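You operate a simulated robot arm through the tools that you are given. There is no shell and no other tool. Be economical: measure what you need, move in short steps, check, and stop when the job is done.

Carry out the task below with a simulated robot arm. There is one attempt and no reset: what you move stays moved.

Task
Put the teal tub on the top of the green stand away on the store bench top. Press the less button three times. Put the pink square tub on the tan tile. Fetch the green square tub and set it on the blue sign. Put the sealed orange tin from the top of the sample bench in the reject pan. Take the purple block and put it on the grey tile. Put the hand brush from the sack bench shelf on the teal sheet on the sack bench top. Any order will do.

Only the result counts: the job must be done as asked and must still hold three seconds after the hand-in. Knocking over, shifting, dropping, spilling or breaking anything else fails it. Flat cloth is picked up by pressing the open fingertips on it (5 to 10 N) and closing them slowly along it; thin cloth reads only 2 to 8 mm in the jaws.

Robot
A 7-joint arm with a two-finger parallel gripper on a trunk, on a base that drives. Base frame: it is fixed to the floor where the robot stands at the start and does not move with it; the origin is under the middle of the robot, x ahead of it, y to its left, z up. Readings come in mm, degrees, newtons and seconds.
With the tool pointing down near the work surface it reaches from about 160 to 480 mm from the robot's upright axis, wherever it stands. Its first joint turns from -166.0 to 166.0 degrees. Places, roughly: blue sign [-8250, -2000, 750]; green square tub (5x5x5 cm) [-7900, -1600, 900]; grey tile (14x14x2 cm) [-8200, -600, 800]; hand brush (13x6x10 cm) [-5500, 2200, 200]; less button [600, -5200, 900]; pink square tub (5x5x5 cm) [-8000, -3300, 900]; purple block (8x6x4 cm) [-8000, 600, 800]; reject pan [-8250, -1250, 1000]; sealed orange tin [-8250, -1500, 1000]; store bench top [3000, -4400, 800]; tan tile (14x14x2 cm) [-8200, -400, 800]; teal sheet (16x14x1 cm) [-6400, 2300, 700]; teal tub (23x16x11 cm) [600, 200, 900]. Payload 1.57 kg.
The tool frame sits at the grasp point between the pads (the TCP): z along the fingers, y along the line on which they close. The tips reach 30 mm beyond it. The gripper opens to 80 mm. The fingers are 17 mm wide and 12 mm thick; the gripper's body (40 by 82 mm) begins 80 mm behind the TCP.
Orientation is told as [roll, pitch, yaw] about the base's x, y, z axes, in that order, counted from this pose: with the fingers straight down and closing along the base's y, the tool's x points along the base's -x, its y along +y and its z along -z.

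Tools
- The arm moves only by the tool drive_tool. Its argument "targets" is one flat list of numbers, 6 for each row, row after row: the shift along the tool's x, y, z in units of 100 mm (1.0 is 100 mm), then the turn, a rotation vector about the tool's x, y, z in units of 60 degrees (1.0 is 60 degrees). In form: [x, y, z, wx, wy, wz, x, y, z, wx, wy, wz, ...]. A call has 1 to 10 rows; each row is the pose to reach, as a shift and turn from the pose commanded when the call began, along the tool's axes at that moment. "hand" is the gripper command, from -1 (fully open) to 1 (shut), values between in proportion, set as the call begins (left out, the last holds). A call with a number of a shift or a turn outside -1 to 1 is refused whole. A row lasts 0.2 s, in which the tool goes at most 50 mm and 8.6 degrees; a call with a longer step from one row to the next is refused whole, and so is a gripper value outside its range. A pose out of reach is approached as far as the arm can. The call stops where the force on the tool passes 40 N (or 10 N more than at its start, if that is more) or the arm is blocked; 0.2 s more then pass. Each finger travels about 72 mm/s and halts on what it meets, pressing with about 34 N; the grip force reading is that of the motor and also rises with nothing between the fingers. The clock runs only during rows and for 0.2 s after the last one: add rows that repeat a pose to give the fingers time. It gives the time, the measured TCP pose, the force on the tool (base axes), the opening and the grip force at its end, in the units of the frame above (readings bear some noise), with the torque about the TCP (base axes, N m) and any sound that the robot's microphone picked up.
- Cameras (640 x 400 px; columns grow to the right, rows downward): "scene" is now at [1.7, 136.1, 1484.8]; the picture's right is [-0.06, -1.00, 0.00], its down [-0.70, 0.04, -0.71] and it looks along [0.71, -0.04, -0.70] (base axes); focal length 257 px, centre (320, 200). "wrist" rides on the gripper at [72, -7, -122] in the tool frame; the picture's right is [0.09, 1.00, 0.00], its down [-0.84, 0.08, -0.54] and it looks along [-0.54, 0.05, 0.84] (tool axes); focal length 238 px, centre (320, 200). There is no depth. A picture from a camera that has moved, and an enlarged one, comes with that camera's place and axes in the base frame and with its lens.
- grab_frame(camera): a new picture of that camera. It takes no simulated time.
- lift_body(by): slides the trunk up (or, below 0, down) by that many mm; the arm and the scene camera ride with it, the base frame stays. It gives what a move gives, with no picture.
- drive_base(legs): drives the robot by 1 to 6 legs, each [ahead, left, turn to the left] in mm, mm and degrees, along the robot's own axes; the way and the turn of a leg run together, so that a leg with both is an arc; at most 1500 mm and 180 degrees a leg. The arm and the cameras ride along, it lands a little off, and it stops where it bumps. It gives what a move gives.
- aim_head(pan, tilt): turns the head with the scene camera to pan (to the left, within 86 degrees either way) and tilt (down, from -29 to 69), counted from straight ahead of the robot. It gives what a move gives.
- inspect(camera, box): a new picture of the part [left, top, right, bottom] of that camera's present view, enlarged. It takes no simulated time.
- finish_job(): hands the job in; it is judged then, once.

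Work in short steps. Places have to be worked out from the pictures, the camera data and where the tool is seen: move nearer, look again, correct. Check each grasp and each placing, and mend what went wrong. You have 196 turns and 166 pictures in all, those below and enlarged ones among them. Open the gripper and draw the arm clear of the work before you hand the job in, unless the task says otherwise; then end with one line.

The tools are called after "Call:" as a command line: name --argument value ..., lists and objects as JSON in quotes. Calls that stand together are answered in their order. drive_tool: Moves the arm, as the interface text tells. Its arguments: {"type":"object","properties":{"targets":{"type":"array","items":{"type":"number"}},"hand":{"type":"number"}},"required":["targets"]} The other tools are called the same way: lift_body (by) slides the trunk up or down; drive_base (legs) drives the base; aim_head (pan, tilt) turns the head that bears the scene camera; grab_frame (camera) takes a picture; inspect (camera, box) takes an enlarged picture of a part of a camera's view; finish_job () hands the job in.

At the start:

```text
time_s: 0.0
ee_pos: [356.7, 138.0, 1136.2]
orientation: [0.0, -0.1, 0.1]
wrist_force: [-0.5, -0.3, -0.3]
moment: [0.0, 0.01, -0.02]
grip_width: 80.0
finger_force: 0.1
trunk travel left (down, up): [-300.0, 180.0]
robot x, y, heading: [-2.2, -2.4, 0.0]
head pan, tilt: [-3.4, 44.6]
```

scene: 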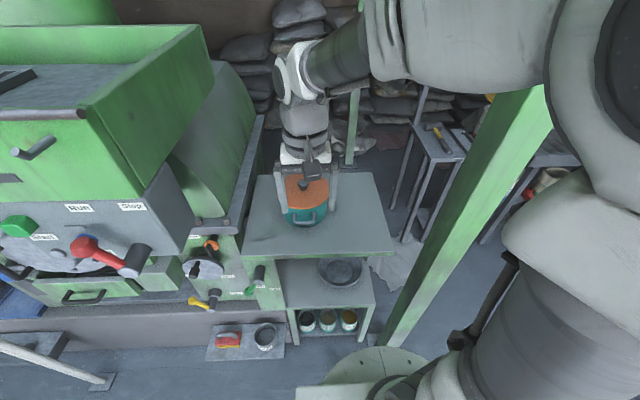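
wrist: 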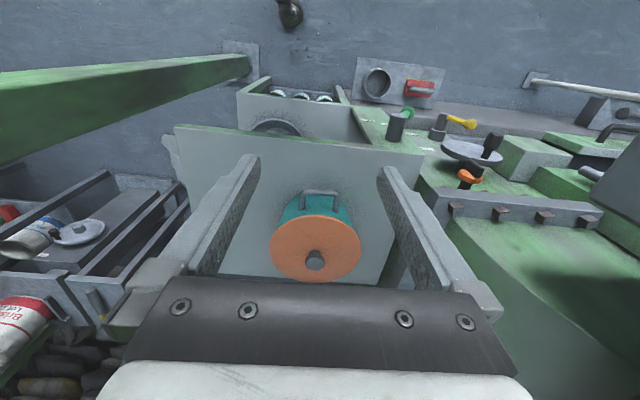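

I'll start by looking closely at the teal tub with both cameras.

Call:
inspect --camera "scene" --box '[220, 140, 420, 280]'

Call:
inspect --camera "wrist" --box '[220, 100, 420, 300]'

```text
2.86 times, centred on (320, 210) of scene
camera zoom: at [1.7, 136.1, 1484.8], right [-0.06, -1.0, 0.0], down [-0.7, 0.04, -0.71], along [0.71, -0.04, -0.7], focal length 735 px, centre (320, 171)
```

zoom: 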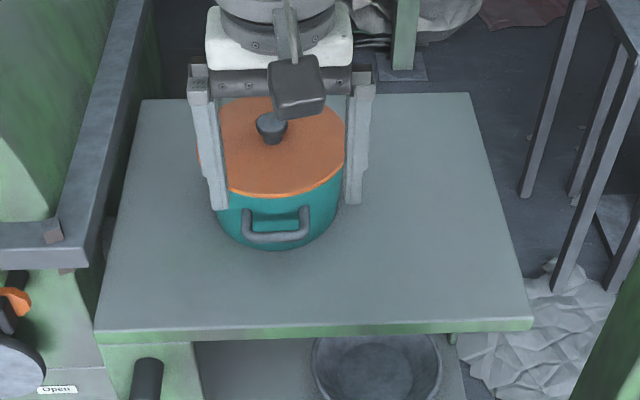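

```text
2.00 times, centred on (320, 200) of wrist
camera zoom: at [285.3, 130.7, 1258.4], right [-0.09, 1.0, 0.0], down [0.84, 0.08, 0.54], along [0.54, 0.05, -0.84], focal length 477 px, centre (320, 200)
```

zoom: 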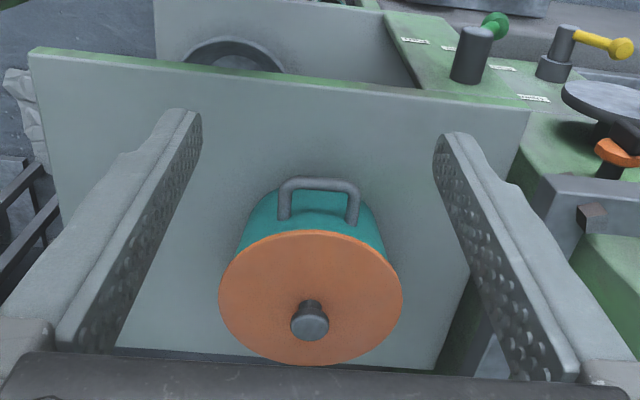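

The knob comes out at about (592, 151, 974), and the stand's front edge is near x=407 with a pillar at about (450, -270). I'll look down and to both sides to learn the clearances before driving.

Call:
aim_head --pan 0 --tilt 69

Call:
grab_frame --camera "scene"

Call:
aim_head --pan -80 --tilt 30

Call:
grab_frame --camera "scene"

Call:
aim_head --pan 80 --tilt 30

Call:
grab_frame --camera "scene"

```text
time_s: 0.9
ee_pos: [356.3, 137.1, 1135.6]
orientation: [0.0, 0.0, 0.0]
wrist_force: [0.0, 0.5, 0.4]
moment: [0.01, 0.0, 0.0]
grip_width: 80.1
finger_force: 0.0
trunk travel left (down, up): [-300.0, 180.0]
robot x, y, heading: [-3.4, -0.7, 0.1]
head pan, tilt: [0.0, 68.8]
```

```text
161 pictures are left
camera scene: at [-23.8, 141.0, 1455.3], right [0.0, -1.0, 0.0], down [-0.93, 0.0, -0.36], along [0.36, 0.0, -0.93], focal length 257 px, centre (320, 200)
```

scene: 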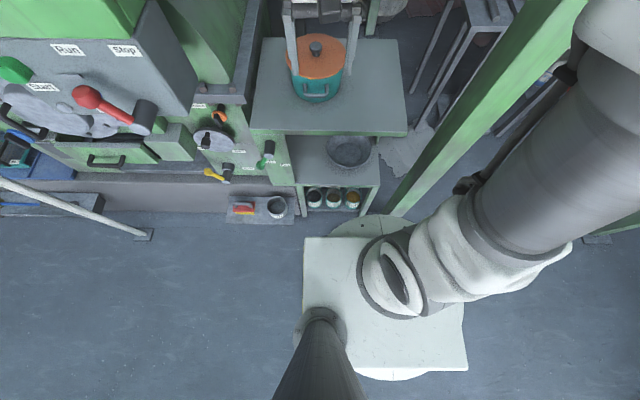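

```text
time_s: 2.4
ee_pos: [356.3, 137.3, 1134.2]
orientation: [0.0, 0.0, 0.0]
wrist_force: [0.3, -1.1, 0.2]
moment: [0.01, 0.0, 0.02]
grip_width: 80.0
finger_force: 0.1
trunk travel left (down, up): [-300.0, 180.0]
robot x, y, heading: [1.5, 1.7, 0.0]
head pan, tilt: [-80.0, 30.0]
```

```text
160 pictures are left
camera scene: at [-64.0, 51.9, 1506.7], right [-0.98, -0.17, 0.0], down [-0.09, 0.49, -0.87], along [0.15, -0.85, -0.5], focal length 257 px, centre (320, 200)
```

scene: 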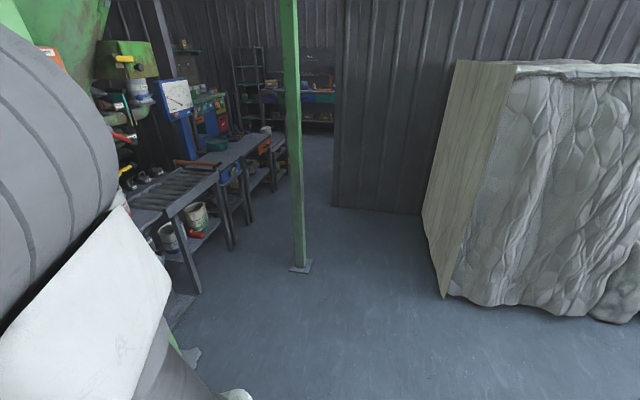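

```text
time_s: 4.9
ee_pos: [355.2, 138.5, 1135.8]
orientation: [0.1, 0.0, 0.1]
wrist_force: [0.0, -0.1, 0.2]
moment: [-0.01, 0.02, 0.01]
grip_width: 80.0
finger_force: 0.2
trunk travel left (down, up): [-300.0, 180.0]
robot x, y, heading: [1.0, 3.8, -0.2]
head pan, tilt: [80.0, 30.0]
```

```text
159 pictures are left
camera scene: at [-64.1, 230.1, 1506.8], right [0.98, -0.17, 0.0], down [-0.09, -0.49, -0.87], along [0.15, 0.85, -0.5], focal length 257 px, centre (320, 200)
```

scene: 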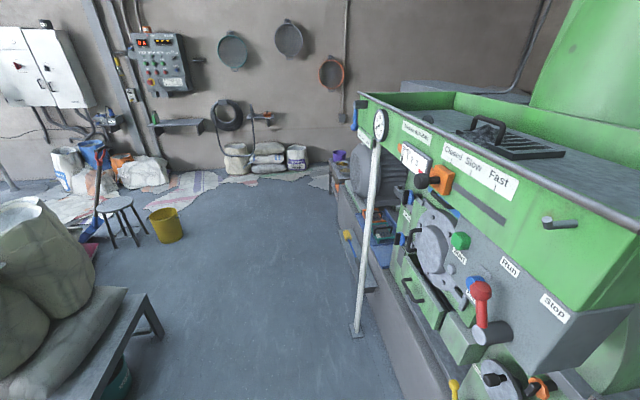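

The robot's footprint seems to be about 200 mm in radius, so there is room ahead. I drive forward 160 and left 70 so the tub comes within reach while staying clear of the pillar.

Call:
drive_base --legs '[[0, 70, 0], [160, 0, 0]]'

Call:
aim_head --pan -5 --tilt 45

Call:
grab_frame --camera "scene"

Call:
grab_frame --camera "wrist"

```text
time_s: 6.8
ee_pos: [402.1, 190.1, 1135.5]
orientation: [0.0, 0.0, -0.6]
wrist_force: [-0.1, -0.7, 0.5]
moment: [0.0, 0.03, 0.03]
grip_width: 79.8
finger_force: 0.0
trunk travel left (down, up): [-300.0, 180.0]
robot x, y, heading: [45.6, 56.5, -0.8]
head pan, tilt: [80.0, 30.0]
stopped in leg 2: the robot was blocked; the commanded pose is now the measured one
```

```text
time_s: 8.4
ee_pos: [401.5, 189.7, 1135.4]
orientation: [0.0, 0.1, -0.7]
wrist_force: [-0.8, 0.0, 0.1]
moment: [0.0, 0.01, -0.01]
grip_width: 80.2
finger_force: 0.0
trunk travel left (down, up): [-300.0, 180.0]
robot x, y, heading: [42.9, 54.9, -0.7]
head pan, tilt: [-5.0, 45.0]
```

```text
158 pictures are left
camera scene: at [47.4, 190.8, 1484.1], right [-0.1, -1.0, 0.0], down [-0.7, 0.07, -0.71], along [0.7, -0.07, -0.71], focal length 257 px, centre (320, 200)
```

scene: 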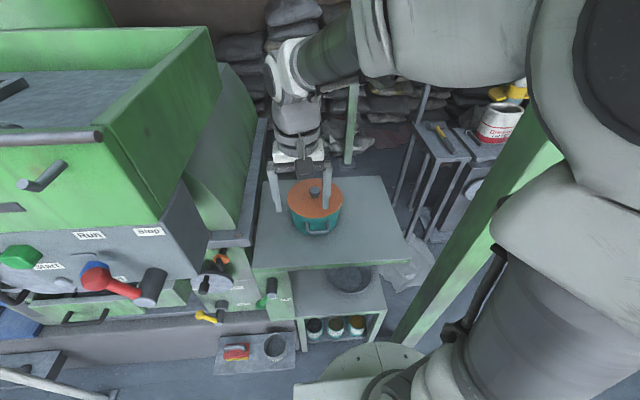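

```text
157 pictures are left
camera wrist: at [331.6, 184.4, 1257.9], right [-0.08, 1.0, 0.0], down [0.84, 0.07, 0.54], along [0.54, 0.04, -0.84], focal length 238 px, centre (320, 200)
```

wrist: 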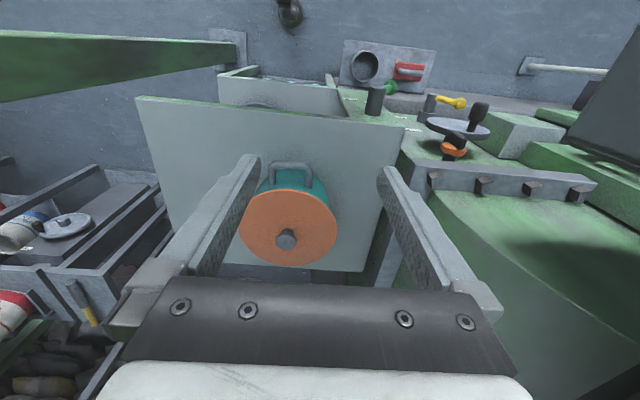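

The base was blocked at x≈45 and turned slightly right, so I suspect the elbow met the pillar. I look right to check.

Call:
aim_head --pan -45 --tilt 25

Call:
grab_frame --camera "scene"

Call:
aim_head --pan -25 --tilt 69

Call:
grab_frame --camera "scene"

```text
time_s: 9.4
ee_pos: [402.7, 190.1, 1135.3]
orientation: [0.0, 0.1, -0.7]
wrist_force: [0.9, -1.0, 1.0]
moment: [0.0, -0.01, -0.01]
grip_width: 80.1
finger_force: 0.0
trunk travel left (down, up): [-300.0, 180.0]
robot x, y, heading: [45.6, 55.8, -0.4]
head pan, tilt: [-45.0, 25.0]
```

```text
156 pictures are left
camera scene: at [30.9, 132.9, 1514.7], right [-0.71, -0.7, 0.0], down [-0.3, 0.3, -0.91], along [0.63, -0.65, -0.42], focal length 257 px, centre (320, 200)
```

scene: 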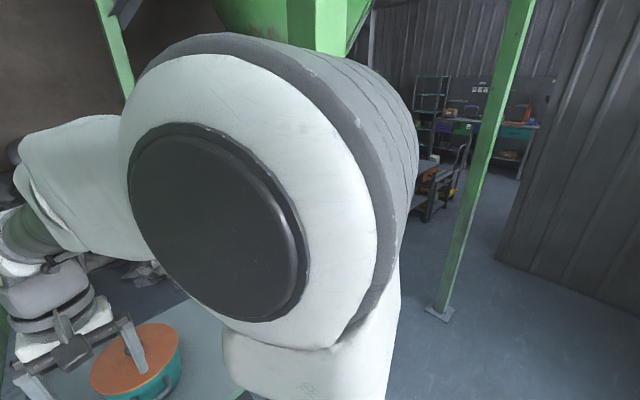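

```text
time_s: 10.5
ee_pos: [401.6, 189.9, 1134.5]
orientation: [0.0, 0.1, -0.6]
wrist_force: [0.5, -0.1, -0.6]
moment: [0.01, 0.0, 0.01]
grip_width: 80.1
finger_force: 0.2
trunk travel left (down, up): [-300.0, 180.0]
robot x, y, heading: [45.9, 57.4, -0.4]
head pan, tilt: [-25.0, 68.8]
```

```text
155 pictures are left
camera scene: at [16.9, 174.5, 1455.3], right [-0.43, -0.9, 0.0], down [-0.84, 0.4, -0.36], along [0.33, -0.16, -0.93], focal length 257 px, centre (320, 200)
```

scene: 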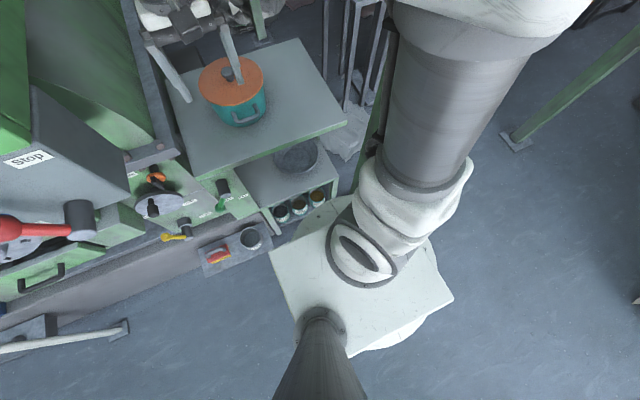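

The pillar stands right behind the elbow. I test by moving further left, then ahead.

Call:
drive_base --legs '[[-20, 0, 0], [0, 70, 0], [130, 0, 0]]'

```text
time_s: 12.1
ee_pos: [381.9, 218.7, 1134.0]
orientation: [0.0, 0.1, -1.0]
wrist_force: [1.1, 0.4, -0.7]
moment: [0.0, 0.02, -0.01]
grip_width: 79.9
finger_force: 0.1
trunk travel left (down, up): [-300.0, 180.0]
robot x, y, heading: [20.3, 89.9, -1.4]
head pan, tilt: [-25.0, 68.8]
stopped in leg 2: the robot was blocked; the commanded pose is now the measured one
```

Sideways left is blocked too, so something on the left front is touching. I look down to the left side.

Call:
aim_head --pan 35 --tilt 69

Call:
grab_frame --camera "scene"

Call:
aim_head --pan 25 --tilt 20

Call:
grab_frame --camera "scene"

```text
time_s: 13.4
ee_pos: [382.2, 218.3, 1136.2]
orientation: [-0.1, 0.1, -1.2]
wrist_force: [0.8, -1.0, 0.2]
moment: [-0.02, -0.05, -0.01]
grip_width: 80.1
finger_force: 0.0
trunk travel left (down, up): [-300.0, 180.0]
robot x, y, heading: [23.2, 88.3, -1.1]
head pan, tilt: [35.0, 68.8]
```

```text
154 pictures are left
camera scene: at [-8.0, 261.9, 1455.3], right [0.56, -0.83, 0.0], down [-0.77, -0.52, -0.36], along [0.3, 0.2, -0.93], focal length 257 px, centre (320, 200)
```

scene: 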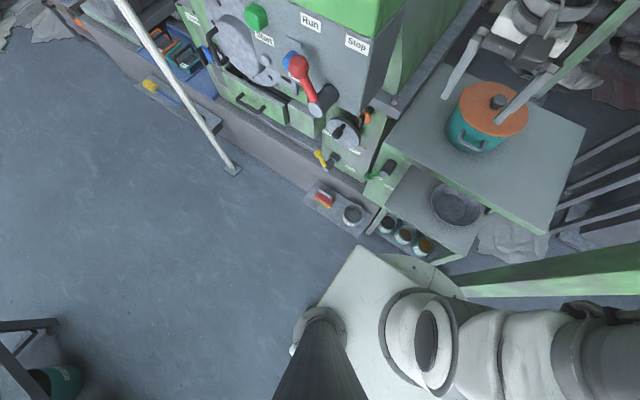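

```text
time_s: 14.5
ee_pos: [381.6, 217.6, 1135.4]
orientation: [-0.1, 0.1, -1.1]
wrist_force: [0.0, -1.5, 0.3]
moment: [0.0, -0.01, -0.02]
grip_width: 79.9
finger_force: 0.1
trunk travel left (down, up): [-300.0, 180.0]
robot x, y, heading: [23.3, 87.1, -1.4]
head pan, tilt: [25.0, 20.0]
```

```text
153 pictures are left
camera scene: at [30.6, 268.4, 1522.7], right [0.4, -0.91, 0.0], down [-0.31, -0.14, -0.94], along [0.86, 0.38, -0.34], focal length 257 px, centre (320, 200)
```

scene: 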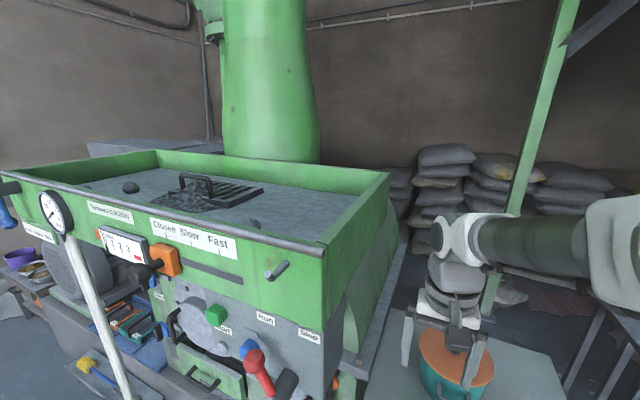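

The low platform at left front, at about (312–400, 256), is the likely obstacle for the base. I back off, shift right and go ahead between it and the pillar.

Call:
drive_base --legs '[[-20, 0, 1.2], [0, -110, 0], [150, 0, 0]]'

```text
time_s: 17.2
ee_pos: [423.7, 131.4, 1134.9]
orientation: [-0.2, 0.1, 0.4]
wrist_force: [0.6, 0.2, 0.6]
moment: [0.0, 0.0, 0.02]
grip_width: 79.9
finger_force: 0.0
trunk travel left (down, up): [-300.0, 180.0]
robot x, y, heading: [69.6, -10.0, 0.7]
head pan, tilt: [25.0, 20.0]
stopped in leg 3: the robot was blocked; the commanded pose is now the measured one
```

It was blocked again at x≈70. The wrist camera sees down toward the robot's front, so I zoom on what is there.

Call:
inspect --camera "wrist" --box '[180, 0, 460, 175]'

Call:
aim_head --pan 0 --tilt 55

Call:
grab_frame --camera "scene"

```text
2.29 times, centred on (320, 88) of wrist
camera zoom: at [352.7, 124.0, 1257.5], right [-0.1, 1.0, 0.0], down [0.84, 0.08, 0.54], along [0.54, 0.05, -0.84], focal length 545 px, centre (320, 457)
```

zoom: 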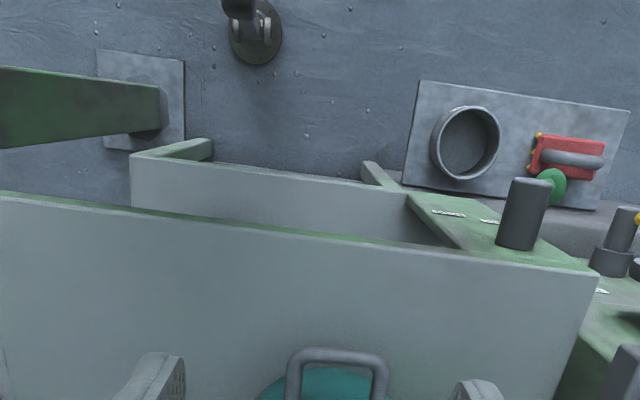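

```text
time_s: 18.2
ee_pos: [423.4, 131.3, 1136.3]
orientation: [-0.1, 0.1, 0.3]
wrist_force: [0.4, -0.5, -0.5]
moment: [-0.02, 0.0, -0.05]
grip_width: 80.0
finger_force: 0.0
trunk travel left (down, up): [-300.0, 180.0]
robot x, y, heading: [72.3, -8.5, 0.3]
head pan, tilt: [0.0, 55.0]
```

```text
151 pictures are left
camera scene: at [58.9, 132.6, 1470.8], right [0.01, -1.0, 0.0], down [-0.82, -0.01, -0.57], along [0.57, 0.01, -0.82], focal length 257 px, centre (320, 200)
```

scene: 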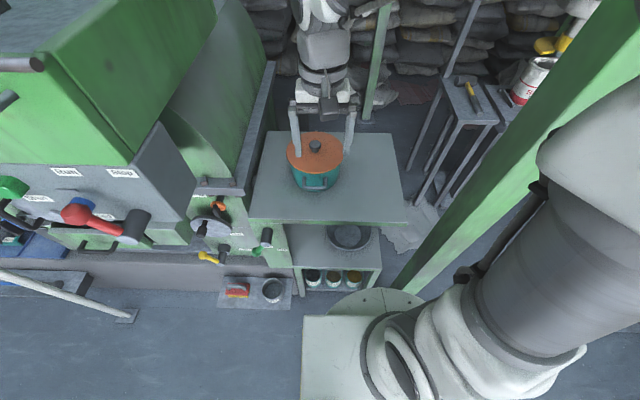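

Nothing visible touches the base (a caster is near robot x≈177), so the arm itself may be what is blocked. I fold the tool back and watch how far it goes.

Call:
drive_tool --targets '[0.4, 0, 0, 0, 0, 0, 0.8, 0, 0, 0, 0, 0, 1.0, 0, 0, 0, 0, 0]'

Call:
drive_base --legs '[[80, 0, 0]]'

Call:
aim_head --pan -35 --tilt 40

Call:
grab_frame --camera "scene"

```text
time_s: 19.1
ee_pos: [324.1, 130.7, 1135.1]
orientation: [-0.2, 0.1, 0.4]
wrist_force: [-0.1, -1.0, -0.3]
moment: [0.02, 0.02, 0.01]
grip_width: 80.1
finger_force: 0.0
trunk travel left (down, up): [-300.0, 180.0]
robot x, y, heading: [68.9, -7.4, 0.5]
head pan, tilt: [0.0, 55.0]
```

```text
time_s: 19.8
ee_pos: [324.5, 129.1, 1137.3]
orientation: [-0.1, 0.1, 0.2]
wrist_force: [1.0, -0.3, -0.3]
moment: [-0.06, 0.02, 0.02]
grip_width: 80.1
finger_force: 0.2
trunk travel left (down, up): [-300.0, 180.0]
robot x, y, heading: [67.3, -7.9, 0.3]
head pan, tilt: [0.0, 55.0]
stopped in leg 1: the robot was blocked; the commanded pose is now the measured one
```

```text
time_s: 20.8
ee_pos: [323.7, 129.7, 1136.6]
orientation: [-0.1, 0.0, 0.3]
wrist_force: [0.3, -0.7, 0.0]
moment: [0.01, 0.03, -0.03]
grip_width: 80.0
finger_force: 0.0
trunk travel left (down, up): [-300.0, 180.0]
robot x, y, heading: [67.4, -4.5, 0.3]
head pan, tilt: [-35.0, 40.0]
```

```text
150 pictures are left
camera scene: at [66.6, 110.3, 1485.7], right [-0.27, -0.96, 0.0], down [-0.67, 0.19, -0.72], along [0.69, -0.2, -0.69], focal length 257 px, centre (320, 200)
```

scene: 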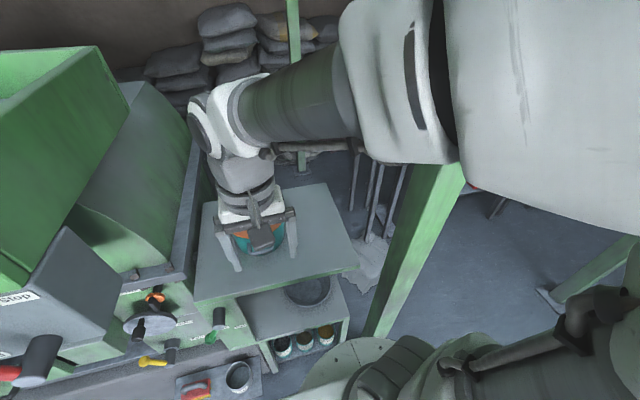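

Retracting changed nothing, so the base stays here at about (68, -5). The tub's knob is at about (596, 151, 970), and I can reach it with the tool tilted 45° forward. I tilt and advance.

Call:
drive_tool --targets '[-0.15, 0.03, 0, 0, -0.125, 0, -0.3, 0.07, 0, 0, -0.25, 0, -0.5, 0.1, 0, 0, -0.375, 0, -0.7, 0.14, 0, 0, -0.5, 0, -0.85, 0.17, 0, 0, -0.625, 0, -1.0, 0.2, 0, 0, -0.75, 0, -1.0, 0.2, 0, 0, -0.75, 0]'

```text
time_s: 21.6
ee_pos: [398.5, 87.7, 1136.5]
orientation: [2.8, -22.1, -10.7]
wrist_force: [-0.3, 0.5, -0.9]
moment: [0.01, 0.0, 0.04]
grip_width: 80.0
finger_force: 0.0
trunk travel left (down, up): [-300.0, 180.0]
robot x, y, heading: [67.8, -9.2, 0.7]
head pan, tilt: [-35.0, 40.0]
stopped in row 4: the arm was blocked; the commanded pose is now the measured one
```

The arm got blocked partway and its yaw was pushed off, so I look at what it touched.

Call:
aim_head --pan -60 --tilt 20

Call:
grab_frame --camera "scene"

Call:
aim_head --pan -20 --tilt 45

Call:
grab_frame --camera "scene"

```text
time_s: 22.5
ee_pos: [398.8, 88.0, 1136.2]
orientation: [2.8, -22.2, -10.7]
wrist_force: [-0.2, 0.0, -0.5]
moment: [-0.02, 0.01, 0.0]
grip_width: 80.1
finger_force: 0.1
trunk travel left (down, up): [-300.0, 180.0]
robot x, y, heading: [68.4, -9.8, 0.2]
head pan, tilt: [-60.0, 20.0]
```

```text
149 pictures are left
camera scene: at [62.3, 104.0, 1482.2], right [-0.36, -0.93, 0.0], down [-0.68, 0.26, -0.69], along [0.64, -0.25, -0.72], focal length 257 px, centre (320, 200)
```

scene: 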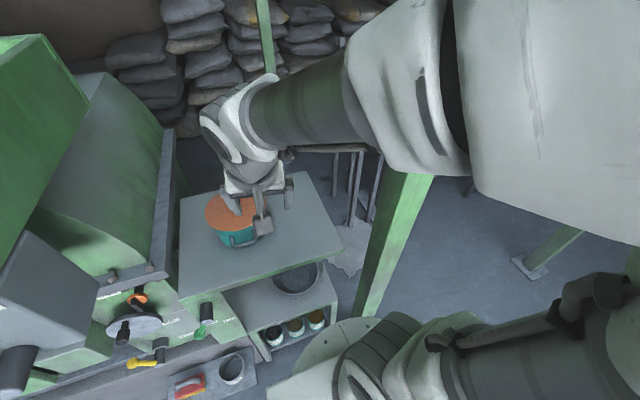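

```text
time_s: 23.6
ee_pos: [398.6, 91.5, 1135.6]
orientation: [2.7, -22.2, -10.0]
wrist_force: [-0.2, 0.4, 1.4]
moment: [-0.01, 0.0, 0.02]
grip_width: 79.6
finger_force: 0.1
trunk travel left (down, up): [-300.0, 180.0]
robot x, y, heading: [68.6, -5.5, 0.6]
head pan, tilt: [-20.0, 45.0]
```

```text
148 pictures are left
camera scene: at [64.2, 105.4, 1484.1], right [-0.33, -0.94, 0.0], down [-0.67, 0.24, -0.71], along [0.67, -0.24, -0.71], focal length 257 px, centre (320, 200)
```

scene: 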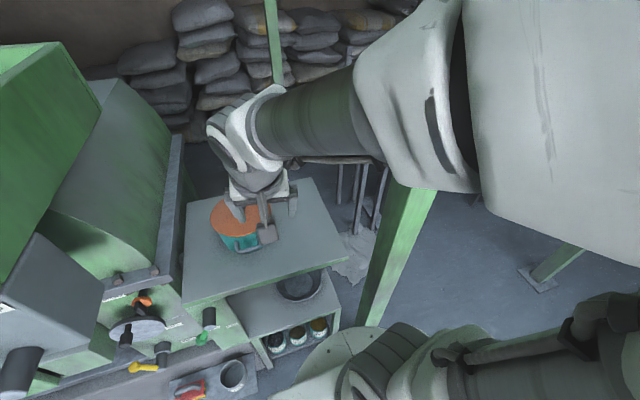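

The head and elbow are touching: pan was refused and the view is stuck at about -20°. I pan the head left out of the way, then straighten the tool and pitch it back so the wrist camera shows the base front and what it bumps.

Call:
aim_head --pan 40 --tilt 50

Call:
drive_tool --targets '[0.1, 0, 0.0, 0, 0.125, 0, 0.2, 0, 0.0, 0, 0.25, 0, 0.3, 0, 0.0, 0, 0.375, 0, 0.3, 0, 0.0, 0, 0.5, 0, 0.3, 0, 0.0, 0, 0.625, 0, 0.3, 0, 0.0, 0, 0.75, 0]'

Call:
grab_frame --camera "wrist"

```text
time_s: 24.9
ee_pos: [397.2, 91.5, 1134.4]
orientation: [2.7, -22.2, -10.1]
wrist_force: [-1.1, 0.1, 0.2]
moment: [0.0, -0.01, 0.0]
grip_width: 80.0
finger_force: 0.1
trunk travel left (down, up): [-300.0, 180.0]
robot x, y, heading: [66.7, -10.3, 0.5]
head pan, tilt: [40.0, 50.0]
```

```text
time_s: 26.3
ee_pos: [368.6, 94.8, 1125.0]
orientation: [2.6, 22.9, -8.1]
wrist_force: [0.4, 0.8, 0.7]
moment: [-0.02, -0.01, 0.02]
grip_width: 80.0
finger_force: 0.0
trunk travel left (down, up): [-300.0, 180.0]
robot x, y, heading: [68.5, -9.0, 0.5]
head pan, tilt: [40.0, 50.0]
```

```text
147 pictures are left
camera wrist: at [349.6, 86.0, 1265.1], right [0.07, 0.99, 0.08], down [0.98, -0.09, 0.18], along [0.18, 0.06, -0.98], focal length 238 px, centre (320, 200)
```

wrist: 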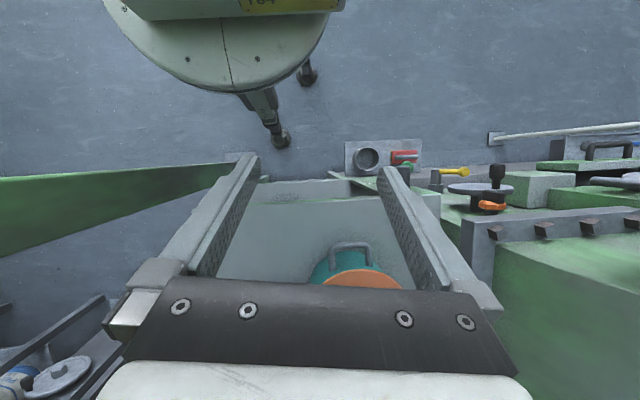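

The base is small (star casters, R≈220) with nothing touching it. The upper arm, at about (278, -163), is right at the pillar corner. I straighten the tool, shift the base left 40 and retry ahead with the arm folded.

Call:
drive_tool --targets '[0, 0, 0, 0.015, -0.13, -0.045, 0, 0, 0, 0.03, -0.26, -0.09, 0, 0, 0, 0.043, -0.38, -0.135, 0, 0, 0, 0.043, -0.38, -0.135]'

Call:
drive_base --legs '[[-15, 0, 0], [0, 45, 0], [100, 0, 0]]'

```text
time_s: 27.3
ee_pos: [368.7, 94.6, 1124.5]
orientation: [1.5, -0.4, -0.8]
wrist_force: [-0.4, -0.4, 0.4]
moment: [0.0, 0.0, 0.0]
grip_width: 79.9
finger_force: 0.1
trunk travel left (down, up): [-300.0, 180.0]
robot x, y, heading: [69.9, -3.7, 0.6]
head pan, tilt: [40.0, 50.0]
```

```text
time_s: 29.2
ee_pos: [364.0, 138.7, 1123.2]
orientation: [1.5, -0.3, -0.6]
wrist_force: [0.6, -0.5, 0.6]
moment: [0.0, 0.02, -0.01]
grip_width: 80.1
finger_force: 0.1
trunk travel left (down, up): [-300.0, 180.0]
robot x, y, heading: [63.5, 38.5, 0.6]
head pan, tilt: [40.0, 50.0]
stopped in leg 3: the robot was blocked; the commanded pose is now the measured one
```

The base is blocked again at about (63, 38), so I'll work from here. The tub is ~545 mm away, and the head is now clear of the elbow. I tilt the tool forward in place while advancing.

Call:
drive_tool --targets '[-0.15, 0.0, 0, 0, -0.125, 0, -0.3, 0.0, 0, 0, -0.25, 0, -0.5, 0.0, 0, 0, -0.375, 0, -0.7, 0.0, 0, 0, -0.5, 0, -0.85, 0.05, 0, 0, -0.625, 0, -1.0, 0.1, 0, 0, -0.75, 0, -1.0, 0.1, 0, 0, -0.75, 0]'

Call:
grab_frame --camera "wrist"

```text
time_s: 30.8
ee_pos: [466.2, 145.1, 1115.5]
orientation: [2.8, -43.8, -2.9]
wrist_force: [-0.8, -0.2, 0.3]
moment: [0.0, 0.02, -0.01]
grip_width: 79.8
finger_force: 0.1
trunk travel left (down, up): [-300.0, 180.0]
robot x, y, heading: [62.0, 35.8, 0.6]
head pan, tilt: [40.0, 50.0]
```

```text
146 pictures are left
camera wrist: at [330.7, 140.0, 1153.6], right [-0.05, 1.0, -0.03], down [0.23, 0.04, 0.97], along [0.97, 0.04, -0.23], focal length 238 px, centre (320, 200)
```

wrist: 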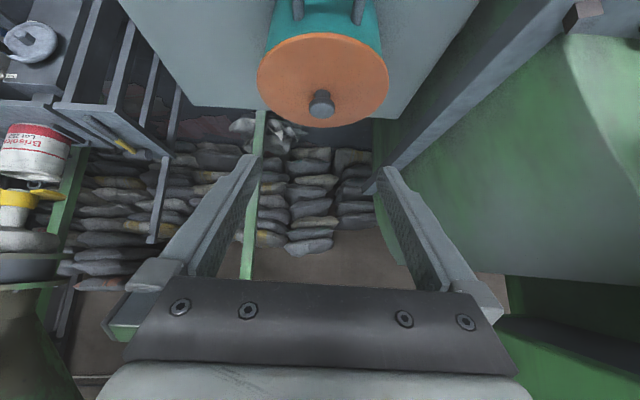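

Reach is fine: the knob is at about (590, 150, 968), almost straight along the tool axis. I advance 100 mm along it and look.

Call:
drive_tool --targets '[0.04, 0.02, 0.33, 0, 0, 0, 0.08, 0.04, 0.66, 0, 0, 0, 0.12, 0.05, 1.0, 0, 0, 0, 0.12, 0.05, 1.0, 0, 0, 0]'

Call:
grab_frame --camera "wrist"

Call:
aim_head --pan 0 --tilt 40

Call:
grab_frame --camera "scene"

```text
time_s: 31.8
ee_pos: [525.6, 156.1, 1043.4]
orientation: [1.9, -45.2, -1.9]
wrist_force: [-0.3, 0.6, -0.3]
moment: [0.0, 0.01, 0.02]
grip_width: 80.4
finger_force: 0.1
trunk travel left (down, up): [-300.0, 180.0]
robot x, y, heading: [64.5, 32.9, 0.6]
head pan, tilt: [40.0, 50.0]
```

```text
145 pictures are left
camera wrist: at [389.5, 149.2, 1078.8], right [-0.06, 1.0, -0.04], down [0.2, 0.05, 0.98], along [0.98, 0.05, -0.21], focal length 238 px, centre (320, 200)
```

wrist: 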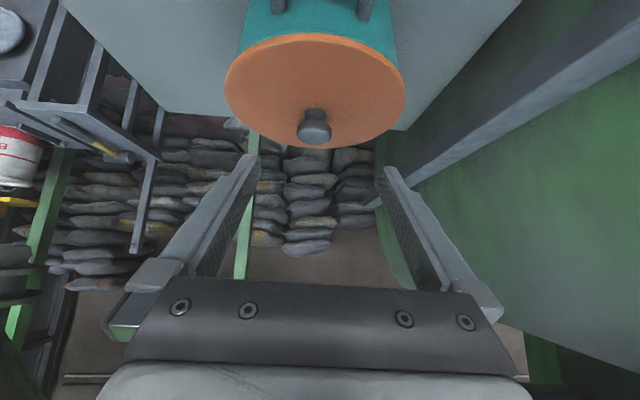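

```text
time_s: 32.9
ee_pos: [525.8, 155.4, 1043.2]
orientation: [2.1, -45.2, -2.0]
wrist_force: [0.1, -0.1, -0.3]
moment: [-0.01, 0.02, -0.01]
grip_width: 79.9
finger_force: 0.1
trunk travel left (down, up): [-300.0, 180.0]
robot x, y, heading: [62.0, 34.3, 0.5]
head pan, tilt: [0.0, 40.0]
```

```text
144 pictures are left
camera scene: at [67.0, 176.6, 1491.4], right [0.01, -1.0, 0.0], down [-0.64, -0.01, -0.77], along [0.77, 0.01, -0.64], focal length 257 px, centre (320, 200)
```

scene: 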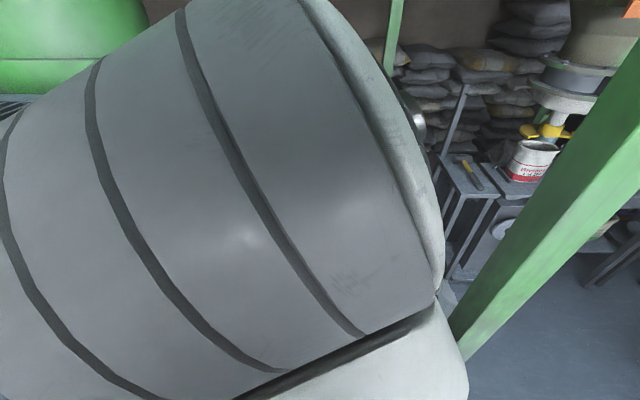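

Triangulation gives the knob at (593, 151, 966). I pan the head away and move the tips around the knob.

Call:
aim_head --pan 45 --tilt 40

Call:
drive_tool --targets '[0.02, -0.02, 0.3, 0, 0, 0, 0.05, -0.04, 0.6, 0, 0, 0, 0.07, -0.05, 0.82, 0, 0, 0, 0.07, -0.05, 0.82, 0, 0, 0]'

Call:
grab_frame --camera "wrist"

```text
time_s: 34.0
ee_pos: [525.7, 155.2, 1043.6]
orientation: [2.1, -45.3, -2.1]
wrist_force: [-1.3, -0.1, 0.0]
moment: [-0.02, 0.02, 0.01]
grip_width: 80.4
finger_force: 0.0
trunk travel left (down, up): [-300.0, 180.0]
robot x, y, heading: [59.3, 33.4, 0.6]
head pan, tilt: [45.0, 40.0]
```

```text
time_s: 35.0
ee_pos: [579.5, 152.6, 981.6]
orientation: [2.2, -45.2, -2.1]
wrist_force: [-0.6, -0.2, 0.3]
moment: [0.04, 0.02, 0.0]
grip_width: 79.9
finger_force: 0.0
trunk travel left (down, up): [-300.0, 180.0]
robot x, y, heading: [60.5, 30.7, 0.5]
head pan, tilt: [45.0, 40.0]
```

```text
143 pictures are left
camera wrist: at [444.2, 146.6, 1017.0], right [-0.05, 1.0, -0.04], down [0.2, 0.05, 0.98], along [0.98, 0.05, -0.21], focal length 238 px, centre (320, 200)
```

wrist: 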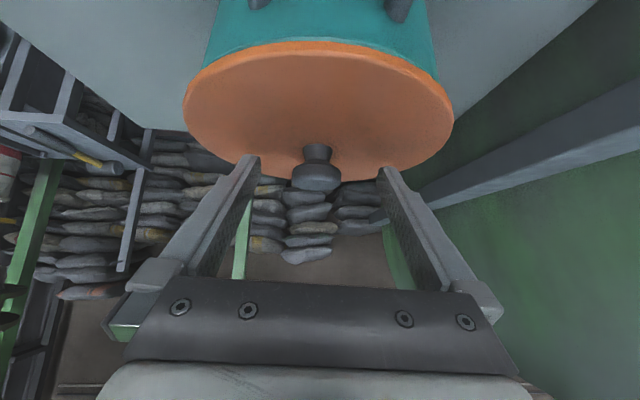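

The knob is at row 175, exactly between the fingertips. I close the gripper.

Call:
drive_tool --targets '[0, 0, 0, 0, 0, 0, 0, 0, 0, 0, 0, 0, 0, 0, 0, 0, 0, 0, 0, 0, 0, 0, 0, 0, 0, 0, 0, 0, 0, 0]' --hand 1

Call:
grab_frame --camera "wrist"

```text
time_s: 36.2
ee_pos: [580.4, 151.4, 982.4]
orientation: [2.1, -45.3, -2.0]
wrist_force: [0.2, -1.0, 0.2]
moment: [-0.26, -0.03, -0.04]
grip_width: 31.2
finger_force: 33.5
trunk travel left (down, up): [-300.0, 180.0]
robot x, y, heading: [67.0, 38.1, 0.6]
head pan, tilt: [45.0, 40.0]
```

```text
142 pictures are left
camera wrist: at [443.9, 146.3, 1017.3], right [-0.05, 1.0, -0.04], down [0.2, 0.05, 0.98], along [0.98, 0.05, -0.21], focal length 238 px, centre (320, 200)
```

wrist: 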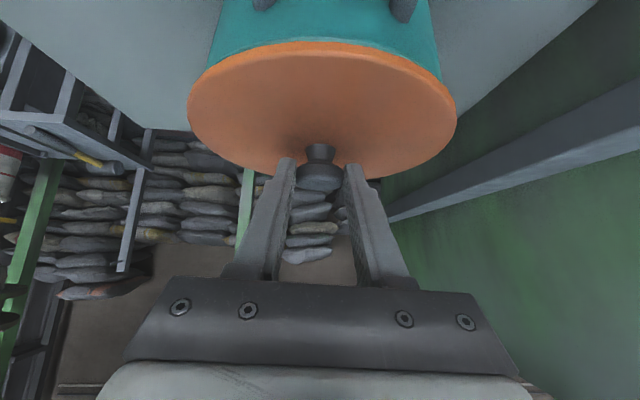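

Gripped at 31 mm. I test-lift straight up by 15 mm and see whether the lid comes alone or the whole tub rises.

Call:
drive_tool --targets '[-0.035, 0, -0.035, 0, 0, 0, -0.07, 0, -0.07, 0, 0, 0, -0.11, 0, -0.11, 0, 0, 0, -0.11, 0, -0.11, 0, 0, 0]'

Call:
grab_frame --camera "wrist"

```text
time_s: 37.2
ee_pos: [579.7, 150.0, 998.7]
orientation: [2.1, -45.4, -2.0]
wrist_force: [0.2, 0.0, 1.2]
moment: [-0.15, -0.13, 0.06]
grip_width: 31.4
finger_force: 33.4
trunk travel left (down, up): [-300.0, 180.0]
robot x, y, heading: [58.5, 39.0, 0.5]
head pan, tilt: [45.0, 40.0]
```

```text
141 pictures are left
camera wrist: at [444.4, 145.4, 1033.9], right [-0.06, 1.0, -0.04], down [0.2, 0.05, 0.98], along [0.98, 0.05, -0.21], focal length 238 px, centre (320, 200)
```

wrist: 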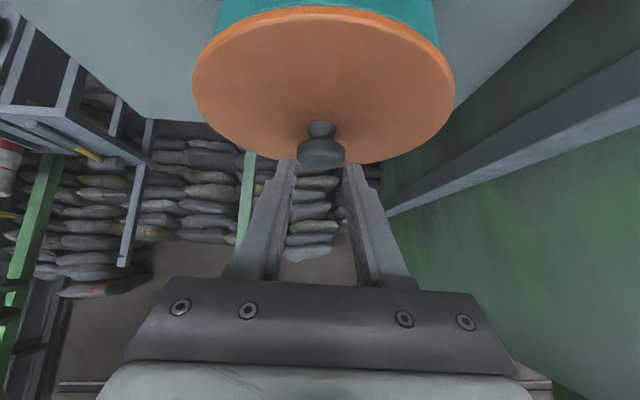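

The knob slipped through the fingers: its z is unchanged and only the tips are on it now. I open, go deeper (TCP z≈973) so the pads surround the knob fully, and regrip.

Call:
drive_tool --targets '[0, 0, 0, 0, 0, 0, 0, 0, 0, 0, 0, 0, 0.1, 0.02, 0.1, 0, 0, 0, 0.16, 0.02, 0.16, 0, 0, 0, 0.2, 0.02, 0.2, 0, 0, 0, 0.2, 0.02, 0.2, 0, 0, 0]' --hand -0.2

Call:
drive_tool --targets '[0, 0, 0, 0, 0, 0, 0, 0, 0, 0, 0, 0, 0, 0, 0, 0, 0, 0, 0, 0, 0, 0, 0, 0]' --hand 1

Call:
grab_frame --camera "wrist"

```text
time_s: 38.6
ee_pos: [581.6, 154.9, 974.7]
orientation: [2.4, -45.9, -2.3]
wrist_force: [-4.3, -1.8, 40.3]
moment: [-1.13, -0.52, -0.14]
grip_width: 48.2
finger_force: 0.0
trunk travel left (down, up): [-300.0, 180.0]
robot x, y, heading: [66.1, 36.1, 0.5]
head pan, tilt: [45.0, 40.0]
```

```text
time_s: 39.6
ee_pos: [582.3, 152.7, 975.1]
orientation: [2.3, -45.7, -2.4]
wrist_force: [1.2, -6.6, 49.3]
moment: [-1.17, -0.66, -0.07]
grip_width: 31.6
finger_force: 34.1
trunk travel left (down, up): [-300.0, 180.0]
robot x, y, heading: [64.3, 35.9, 0.7]
head pan, tilt: [45.0, 40.0]
```

```text
140 pictures are left
camera wrist: at [445.0, 146.4, 1008.1], right [-0.05, 1.0, -0.04], down [0.19, 0.05, 0.98], along [0.98, 0.04, -0.2], focal length 238 px, centre (320, 200)
```

wrist: 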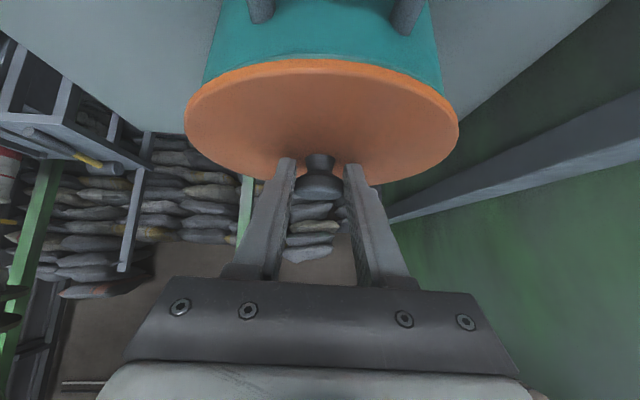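

The tips are on the lid and the pads are around the knob. I lift gently by 12 mm in small steps and read the force.

Call:
drive_tool --targets '[-0.03, 0, -0.03, 0, 0, 0, -0.06, 0, -0.06, 0, 0, 0, -0.09, 0, -0.09, 0, 0, 0]'

Call:
grab_frame --camera "wrist"

```text
time_s: 40.4
ee_pos: [579.6, 153.8, 982.1]
orientation: [1.9, -45.2, -1.9]
wrist_force: [0.0, -0.5, 0.1]
moment: [-0.02, 0.04, 0.03]
grip_width: 31.1
finger_force: 33.5
trunk travel left (down, up): [-300.0, 180.0]
robot x, y, heading: [66.7, 34.1, 0.6]
head pan, tilt: [45.0, 40.0]
heard: snap
```

```text
139 pictures are left
camera wrist: at [443.3, 148.0, 1017.7], right [-0.06, 1.0, -0.04], down [0.21, 0.05, 0.98], along [0.98, 0.05, -0.21], focal length 238 px, centre (320, 200)
```

wrist: 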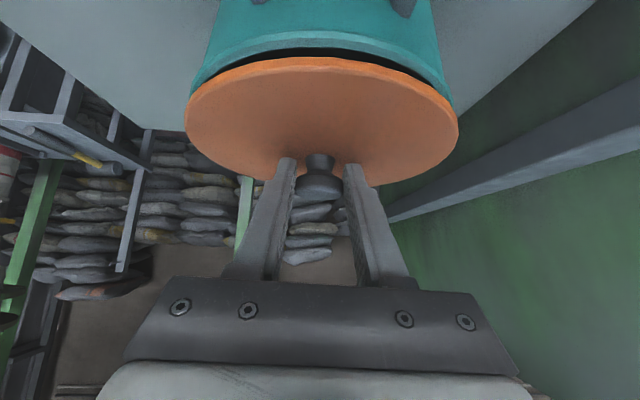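

A snap: the lid unclipped from the tub, so the knob is not a carrying point. I press the lid straight back down until it clicks.

Call:
drive_tool --targets '[0.03, 0, 0.03, 0, 0, 0, 0.06, 0, 0.06, 0, 0, 0, 0.09, 0, 0.09, 0, 0, 0, 0.12, 0, 0.12, 0, 0, 0, 0.15, 0, 0.15, 0, 0, 0]'

Call:
grab_frame --camera "wrist"

```text
time_s: 41.4
ee_pos: [583.8, 153.8, 972.6]
orientation: [2.5, -46.1, -2.4]
wrist_force: [-0.6, -0.2, 19.6]
moment: [-0.99, 0.46, -0.17]
grip_width: 31.0
finger_force: 33.9
trunk travel left (down, up): [-300.0, 180.0]
robot x, y, heading: [60.6, 34.7, 0.7]
head pan, tilt: [45.0, 40.0]
stopped in row 5: the force on the tool passed its limit at 45 N (the readings are from after the stop); the commanded pose is now the measured one
```

```text
138 pictures are left
camera wrist: at [446.5, 148.2, 1006.4], right [-0.05, 1.0, -0.03], down [0.19, 0.04, 0.98], along [0.98, 0.05, -0.19], focal length 238 px, centre (320, 200)
```

wrist: 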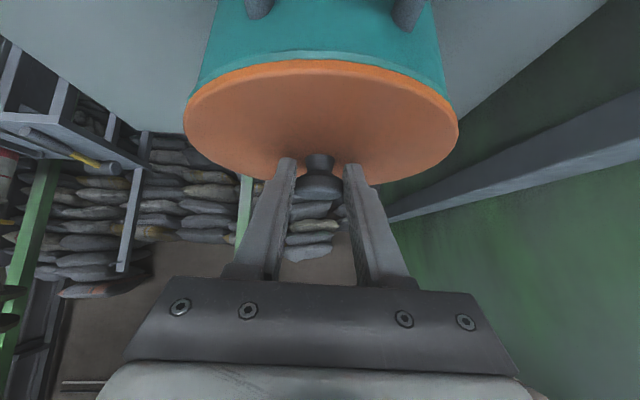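

No click is confirmed yet, so I zoom at the lid seam.

Call:
inspect --camera "wrist" --box '[160, 0, 480, 200]'

Call:
drive_tool --targets '[0.03, 0, 0.03, 0, 0, 0, 0.06, 0, 0.06, 0, 0, 0, 0.09, 0, 0.09, 0, 0, 0]'

Call:
inspect --camera "wrist" --box '[160, 0, 480, 200]'

```text
2.00 times, centred on (320, 100) of wrist
camera zoom: at [446.5, 148.2, 1006.4], right [-0.05, 1.0, -0.03], down [0.19, 0.04, 0.98], along [0.98, 0.05, -0.19], focal length 477 px, centre (320, 400)
```

zoom: 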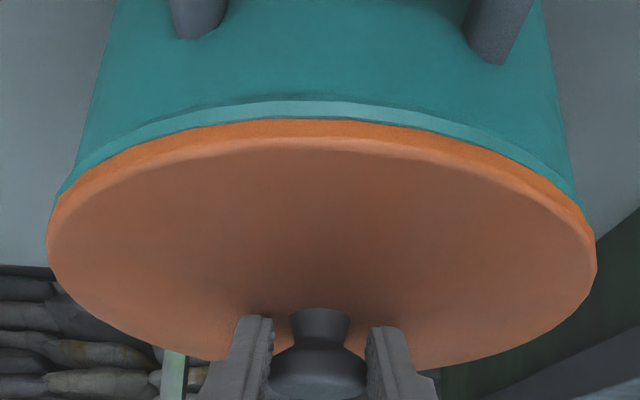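

```text
time_s: 41.8
ee_pos: [585.3, 154.8, 972.4]
orientation: [2.9, -46.5, -2.8]
wrist_force: [-0.6, -1.0, 17.9]
moment: [-0.93, 0.39, -0.12]
grip_width: 31.6
finger_force: 33.8
trunk travel left (down, up): [-300.0, 180.0]
robot x, y, heading: [63.9, 34.2, 0.6]
head pan, tilt: [45.0, 40.0]
stopped in row 1: the force on the tool passed its limit at 44 N (the readings are from after the stop); the commanded pose is now the measured one
```

```text
2.00 times, centred on (320, 100) of wrist
camera zoom: at [448.9, 148.4, 1005.1], right [-0.05, 1.0, -0.03], down [0.18, 0.04, 0.98], along [0.98, 0.05, -0.18], focal length 477 px, centre (320, 400)
```

zoom: 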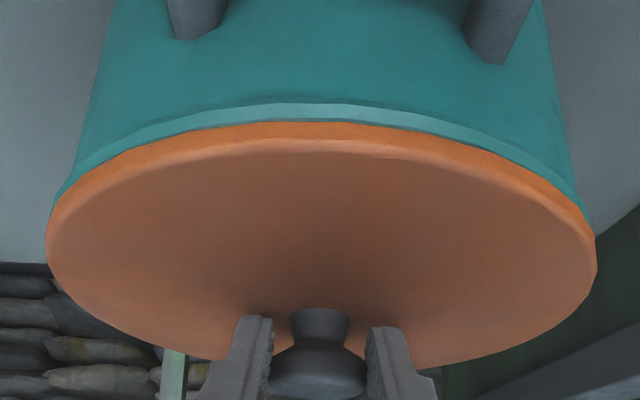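

The lid sits flush all around again. I release and back off along the tool axis, then set the tool vertical to look at the near handle.

Call:
drive_tool --targets '[0, 0, 0, 0, 0, 0, 0, 0, 0, 0, 0, 0, 0, 0, 0, 0, 0, 0, 0, 0, -0.3, 0, 0, 0, 0, 0, -0.6, 0, 0, 0, 0, 0, -1.0, 0, 0, 0]' --hand -1

Call:
drive_tool --targets '[0.1, 0, -0.1, 0, 0.13, 0, 0.2, 0, -0.2, 0, 0.26, 0, 0.3, 0, -0.3, 0, 0.39, 0, 0.4, 0, -0.4, 0, 0.52, 0, 0.45, 0, -0.45, 0, 0.65, 0, 0.5, 0, -0.5, 0.04, 0.77, 0.03, 0.5, 0, -0.5, 0.04, 0.77, 0.03]'

Call:
grab_frame --camera "wrist"

```text
time_s: 43.2
ee_pos: [514.9, 153.3, 1037.9]
orientation: [2.7, -46.2, -2.6]
wrist_force: [-0.1, -0.5, 0.0]
moment: [-0.01, 0.03, 0.03]
grip_width: 79.6
finger_force: 0.0
trunk travel left (down, up): [-300.0, 180.0]
robot x, y, heading: [64.9, 35.1, 0.6]
head pan, tilt: [45.0, 40.0]
heard: snap
```

```text
time_s: 44.8
ee_pos: [442.4, 154.9, 1038.6]
orientation: [0.4, 0.0, -3.1]
wrist_force: [-0.8, 0.3, -0.4]
moment: [0.0, 0.0, 0.06]
grip_width: 79.8
finger_force: 0.1
trunk travel left (down, up): [-300.0, 180.0]
robot x, y, heading: [65.2, 33.1, 0.4]
head pan, tilt: [45.0, 40.0]
```

```text
135 pictures are left
camera wrist: at [370.9, 150.3, 1160.9], right [-0.04, 1.0, 0.01], down [0.84, 0.03, 0.54], along [0.54, 0.03, -0.84], focal length 238 px, centre (320, 200)
```

wrist: 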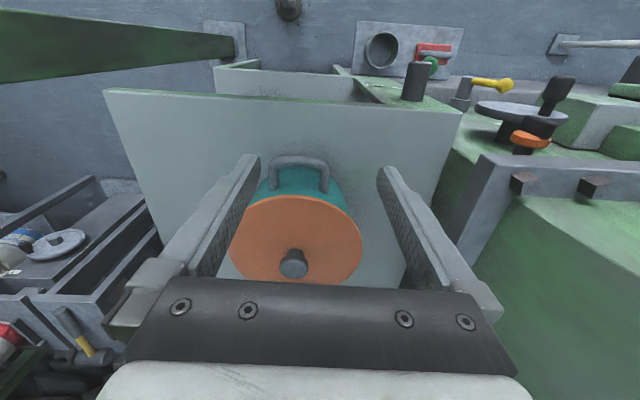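

I heard another snap on release. I inspect the lid and handle closely.

Call:
inspect --camera "wrist" --box '[220, 140, 380, 290]'

Call:
aim_head --pan -5 --tilt 45

Call:
grab_frame --camera "scene"

```text
2.67 times, centred on (300, 215) of wrist
camera zoom: at [370.9, 150.3, 1160.9], right [-0.04, 1.0, 0.01], down [0.84, 0.03, 0.54], along [0.54, 0.03, -0.84], focal length 636 px, centre (373, 160)
```

zoom: 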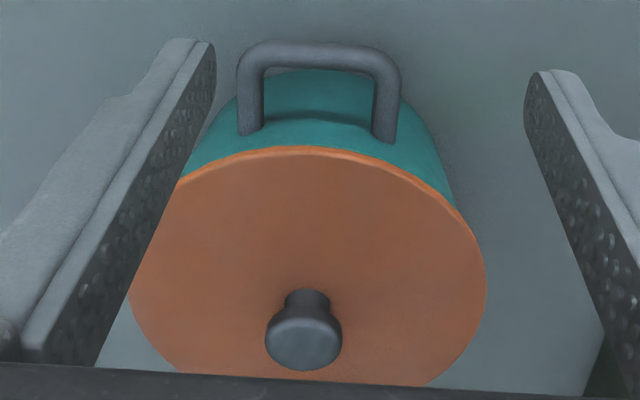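

```text
time_s: 46.0
ee_pos: [441.4, 153.1, 1037.8]
orientation: [0.5, 0.0, -3.2]
wrist_force: [-0.4, 0.4, 0.5]
moment: [0.01, 0.0, 0.0]
grip_width: 80.5
finger_force: 0.1
trunk travel left (down, up): [-300.0, 180.0]
robot x, y, heading: [64.4, 33.8, 0.7]
head pan, tilt: [-5.0, 45.0]
```

```text
133 pictures are left
camera scene: at [62.9, 169.5, 1484.1], right [-0.08, -1.0, 0.0], down [-0.7, 0.05, -0.71], along [0.71, -0.05, -0.71], focal length 257 px, centre (320, 200)
```

scene: 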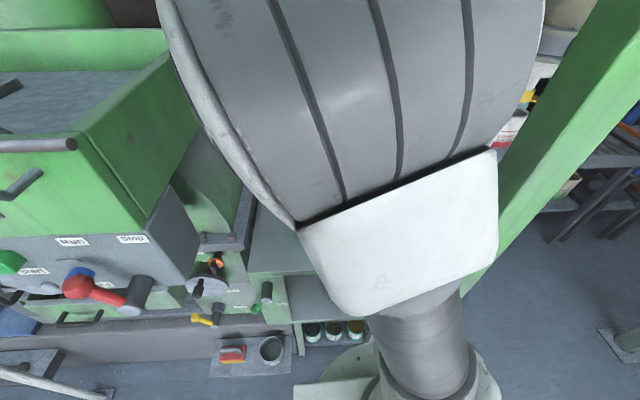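

The lid is closed again (the second snap re-seated it). The knob is only for the lid, so I'll lift by the near handle bar: one finger goes between bar and wall, with the tool tilted so that finger wedges against the wall and keeps the tub level. First I turn the tool 90°.

Call:
aim_head --pan 45 --tilt 45

Call:
drive_tool --targets '[0, -0.05, 0, 0, 0, 0.14, 0, -0.1, 0, 0, 0, 0.28, 0, -0.15, 0, 0, 0, 0.42, 0, -0.2, 0, 0, 0, 0.56, 0, -0.2, 0, 0, 0, 0.7, 0, -0.2, 0, 0, 0, 0.84, 0, -0.2, 0, 0, 0, 0.84]'

Call:
drive_tool --targets '[0, 0, 0, 0, 0, 0.14, 0, 0, 0, 0, 0, 0.28, 0, 0, 0, 0, 0, 0.42, 0, 0, 0, 0, 0, 0.56, 0, 0, 0, 0, 0, 0.61, 0, 0, 0, 0, 0, 0.61]'

Call:
grab_frame --camera "wrist"

```text
time_s: 47.2
ee_pos: [442.6, 153.9, 1037.9]
orientation: [0.5, 0.0, -3.2]
wrist_force: [0.2, 0.0, -0.7]
moment: [-0.02, 0.0, -0.02]
grip_width: 80.1
finger_force: 0.0
trunk travel left (down, up): [-300.0, 180.0]
robot x, y, heading: [62.8, 35.8, 0.6]
head pan, tilt: [45.0, 45.0]
```

```text
time_s: 48.8
ee_pos: [441.5, 134.5, 1038.5]
orientation: [0.4, 0.3, -53.8]
wrist_force: [-0.9, -0.2, 0.0]
moment: [-0.03, 0.02, -0.01]
grip_width: 79.9
finger_force: 0.0
trunk travel left (down, up): [-300.0, 180.0]
robot x, y, heading: [63.7, 35.7, 0.3]
head pan, tilt: [45.0, 45.0]
```

```text
time_s: 50.2
ee_pos: [440.8, 134.5, 1038.0]
orientation: [0.0, 0.4, -90.3]
wrist_force: [-0.4, 0.6, 0.0]
moment: [-0.01, 0.0, 0.02]
grip_width: 79.9
finger_force: 0.0
trunk travel left (down, up): [-300.0, 180.0]
robot x, y, heading: [66.2, 34.5, 0.6]
head pan, tilt: [45.0, 45.0]
```

```text
132 pictures are left
camera wrist: at [435.9, 205.4, 1161.5], right [1.0, 0.09, 0.0], down [0.07, -0.84, 0.54], along [0.05, -0.53, -0.84], focal length 238 px, centre (320, 200)
```

wrist: 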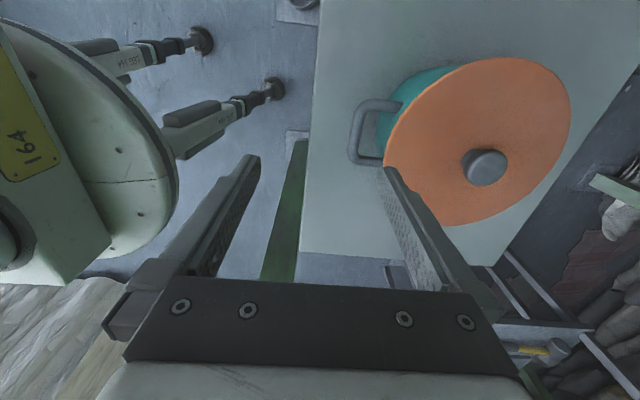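

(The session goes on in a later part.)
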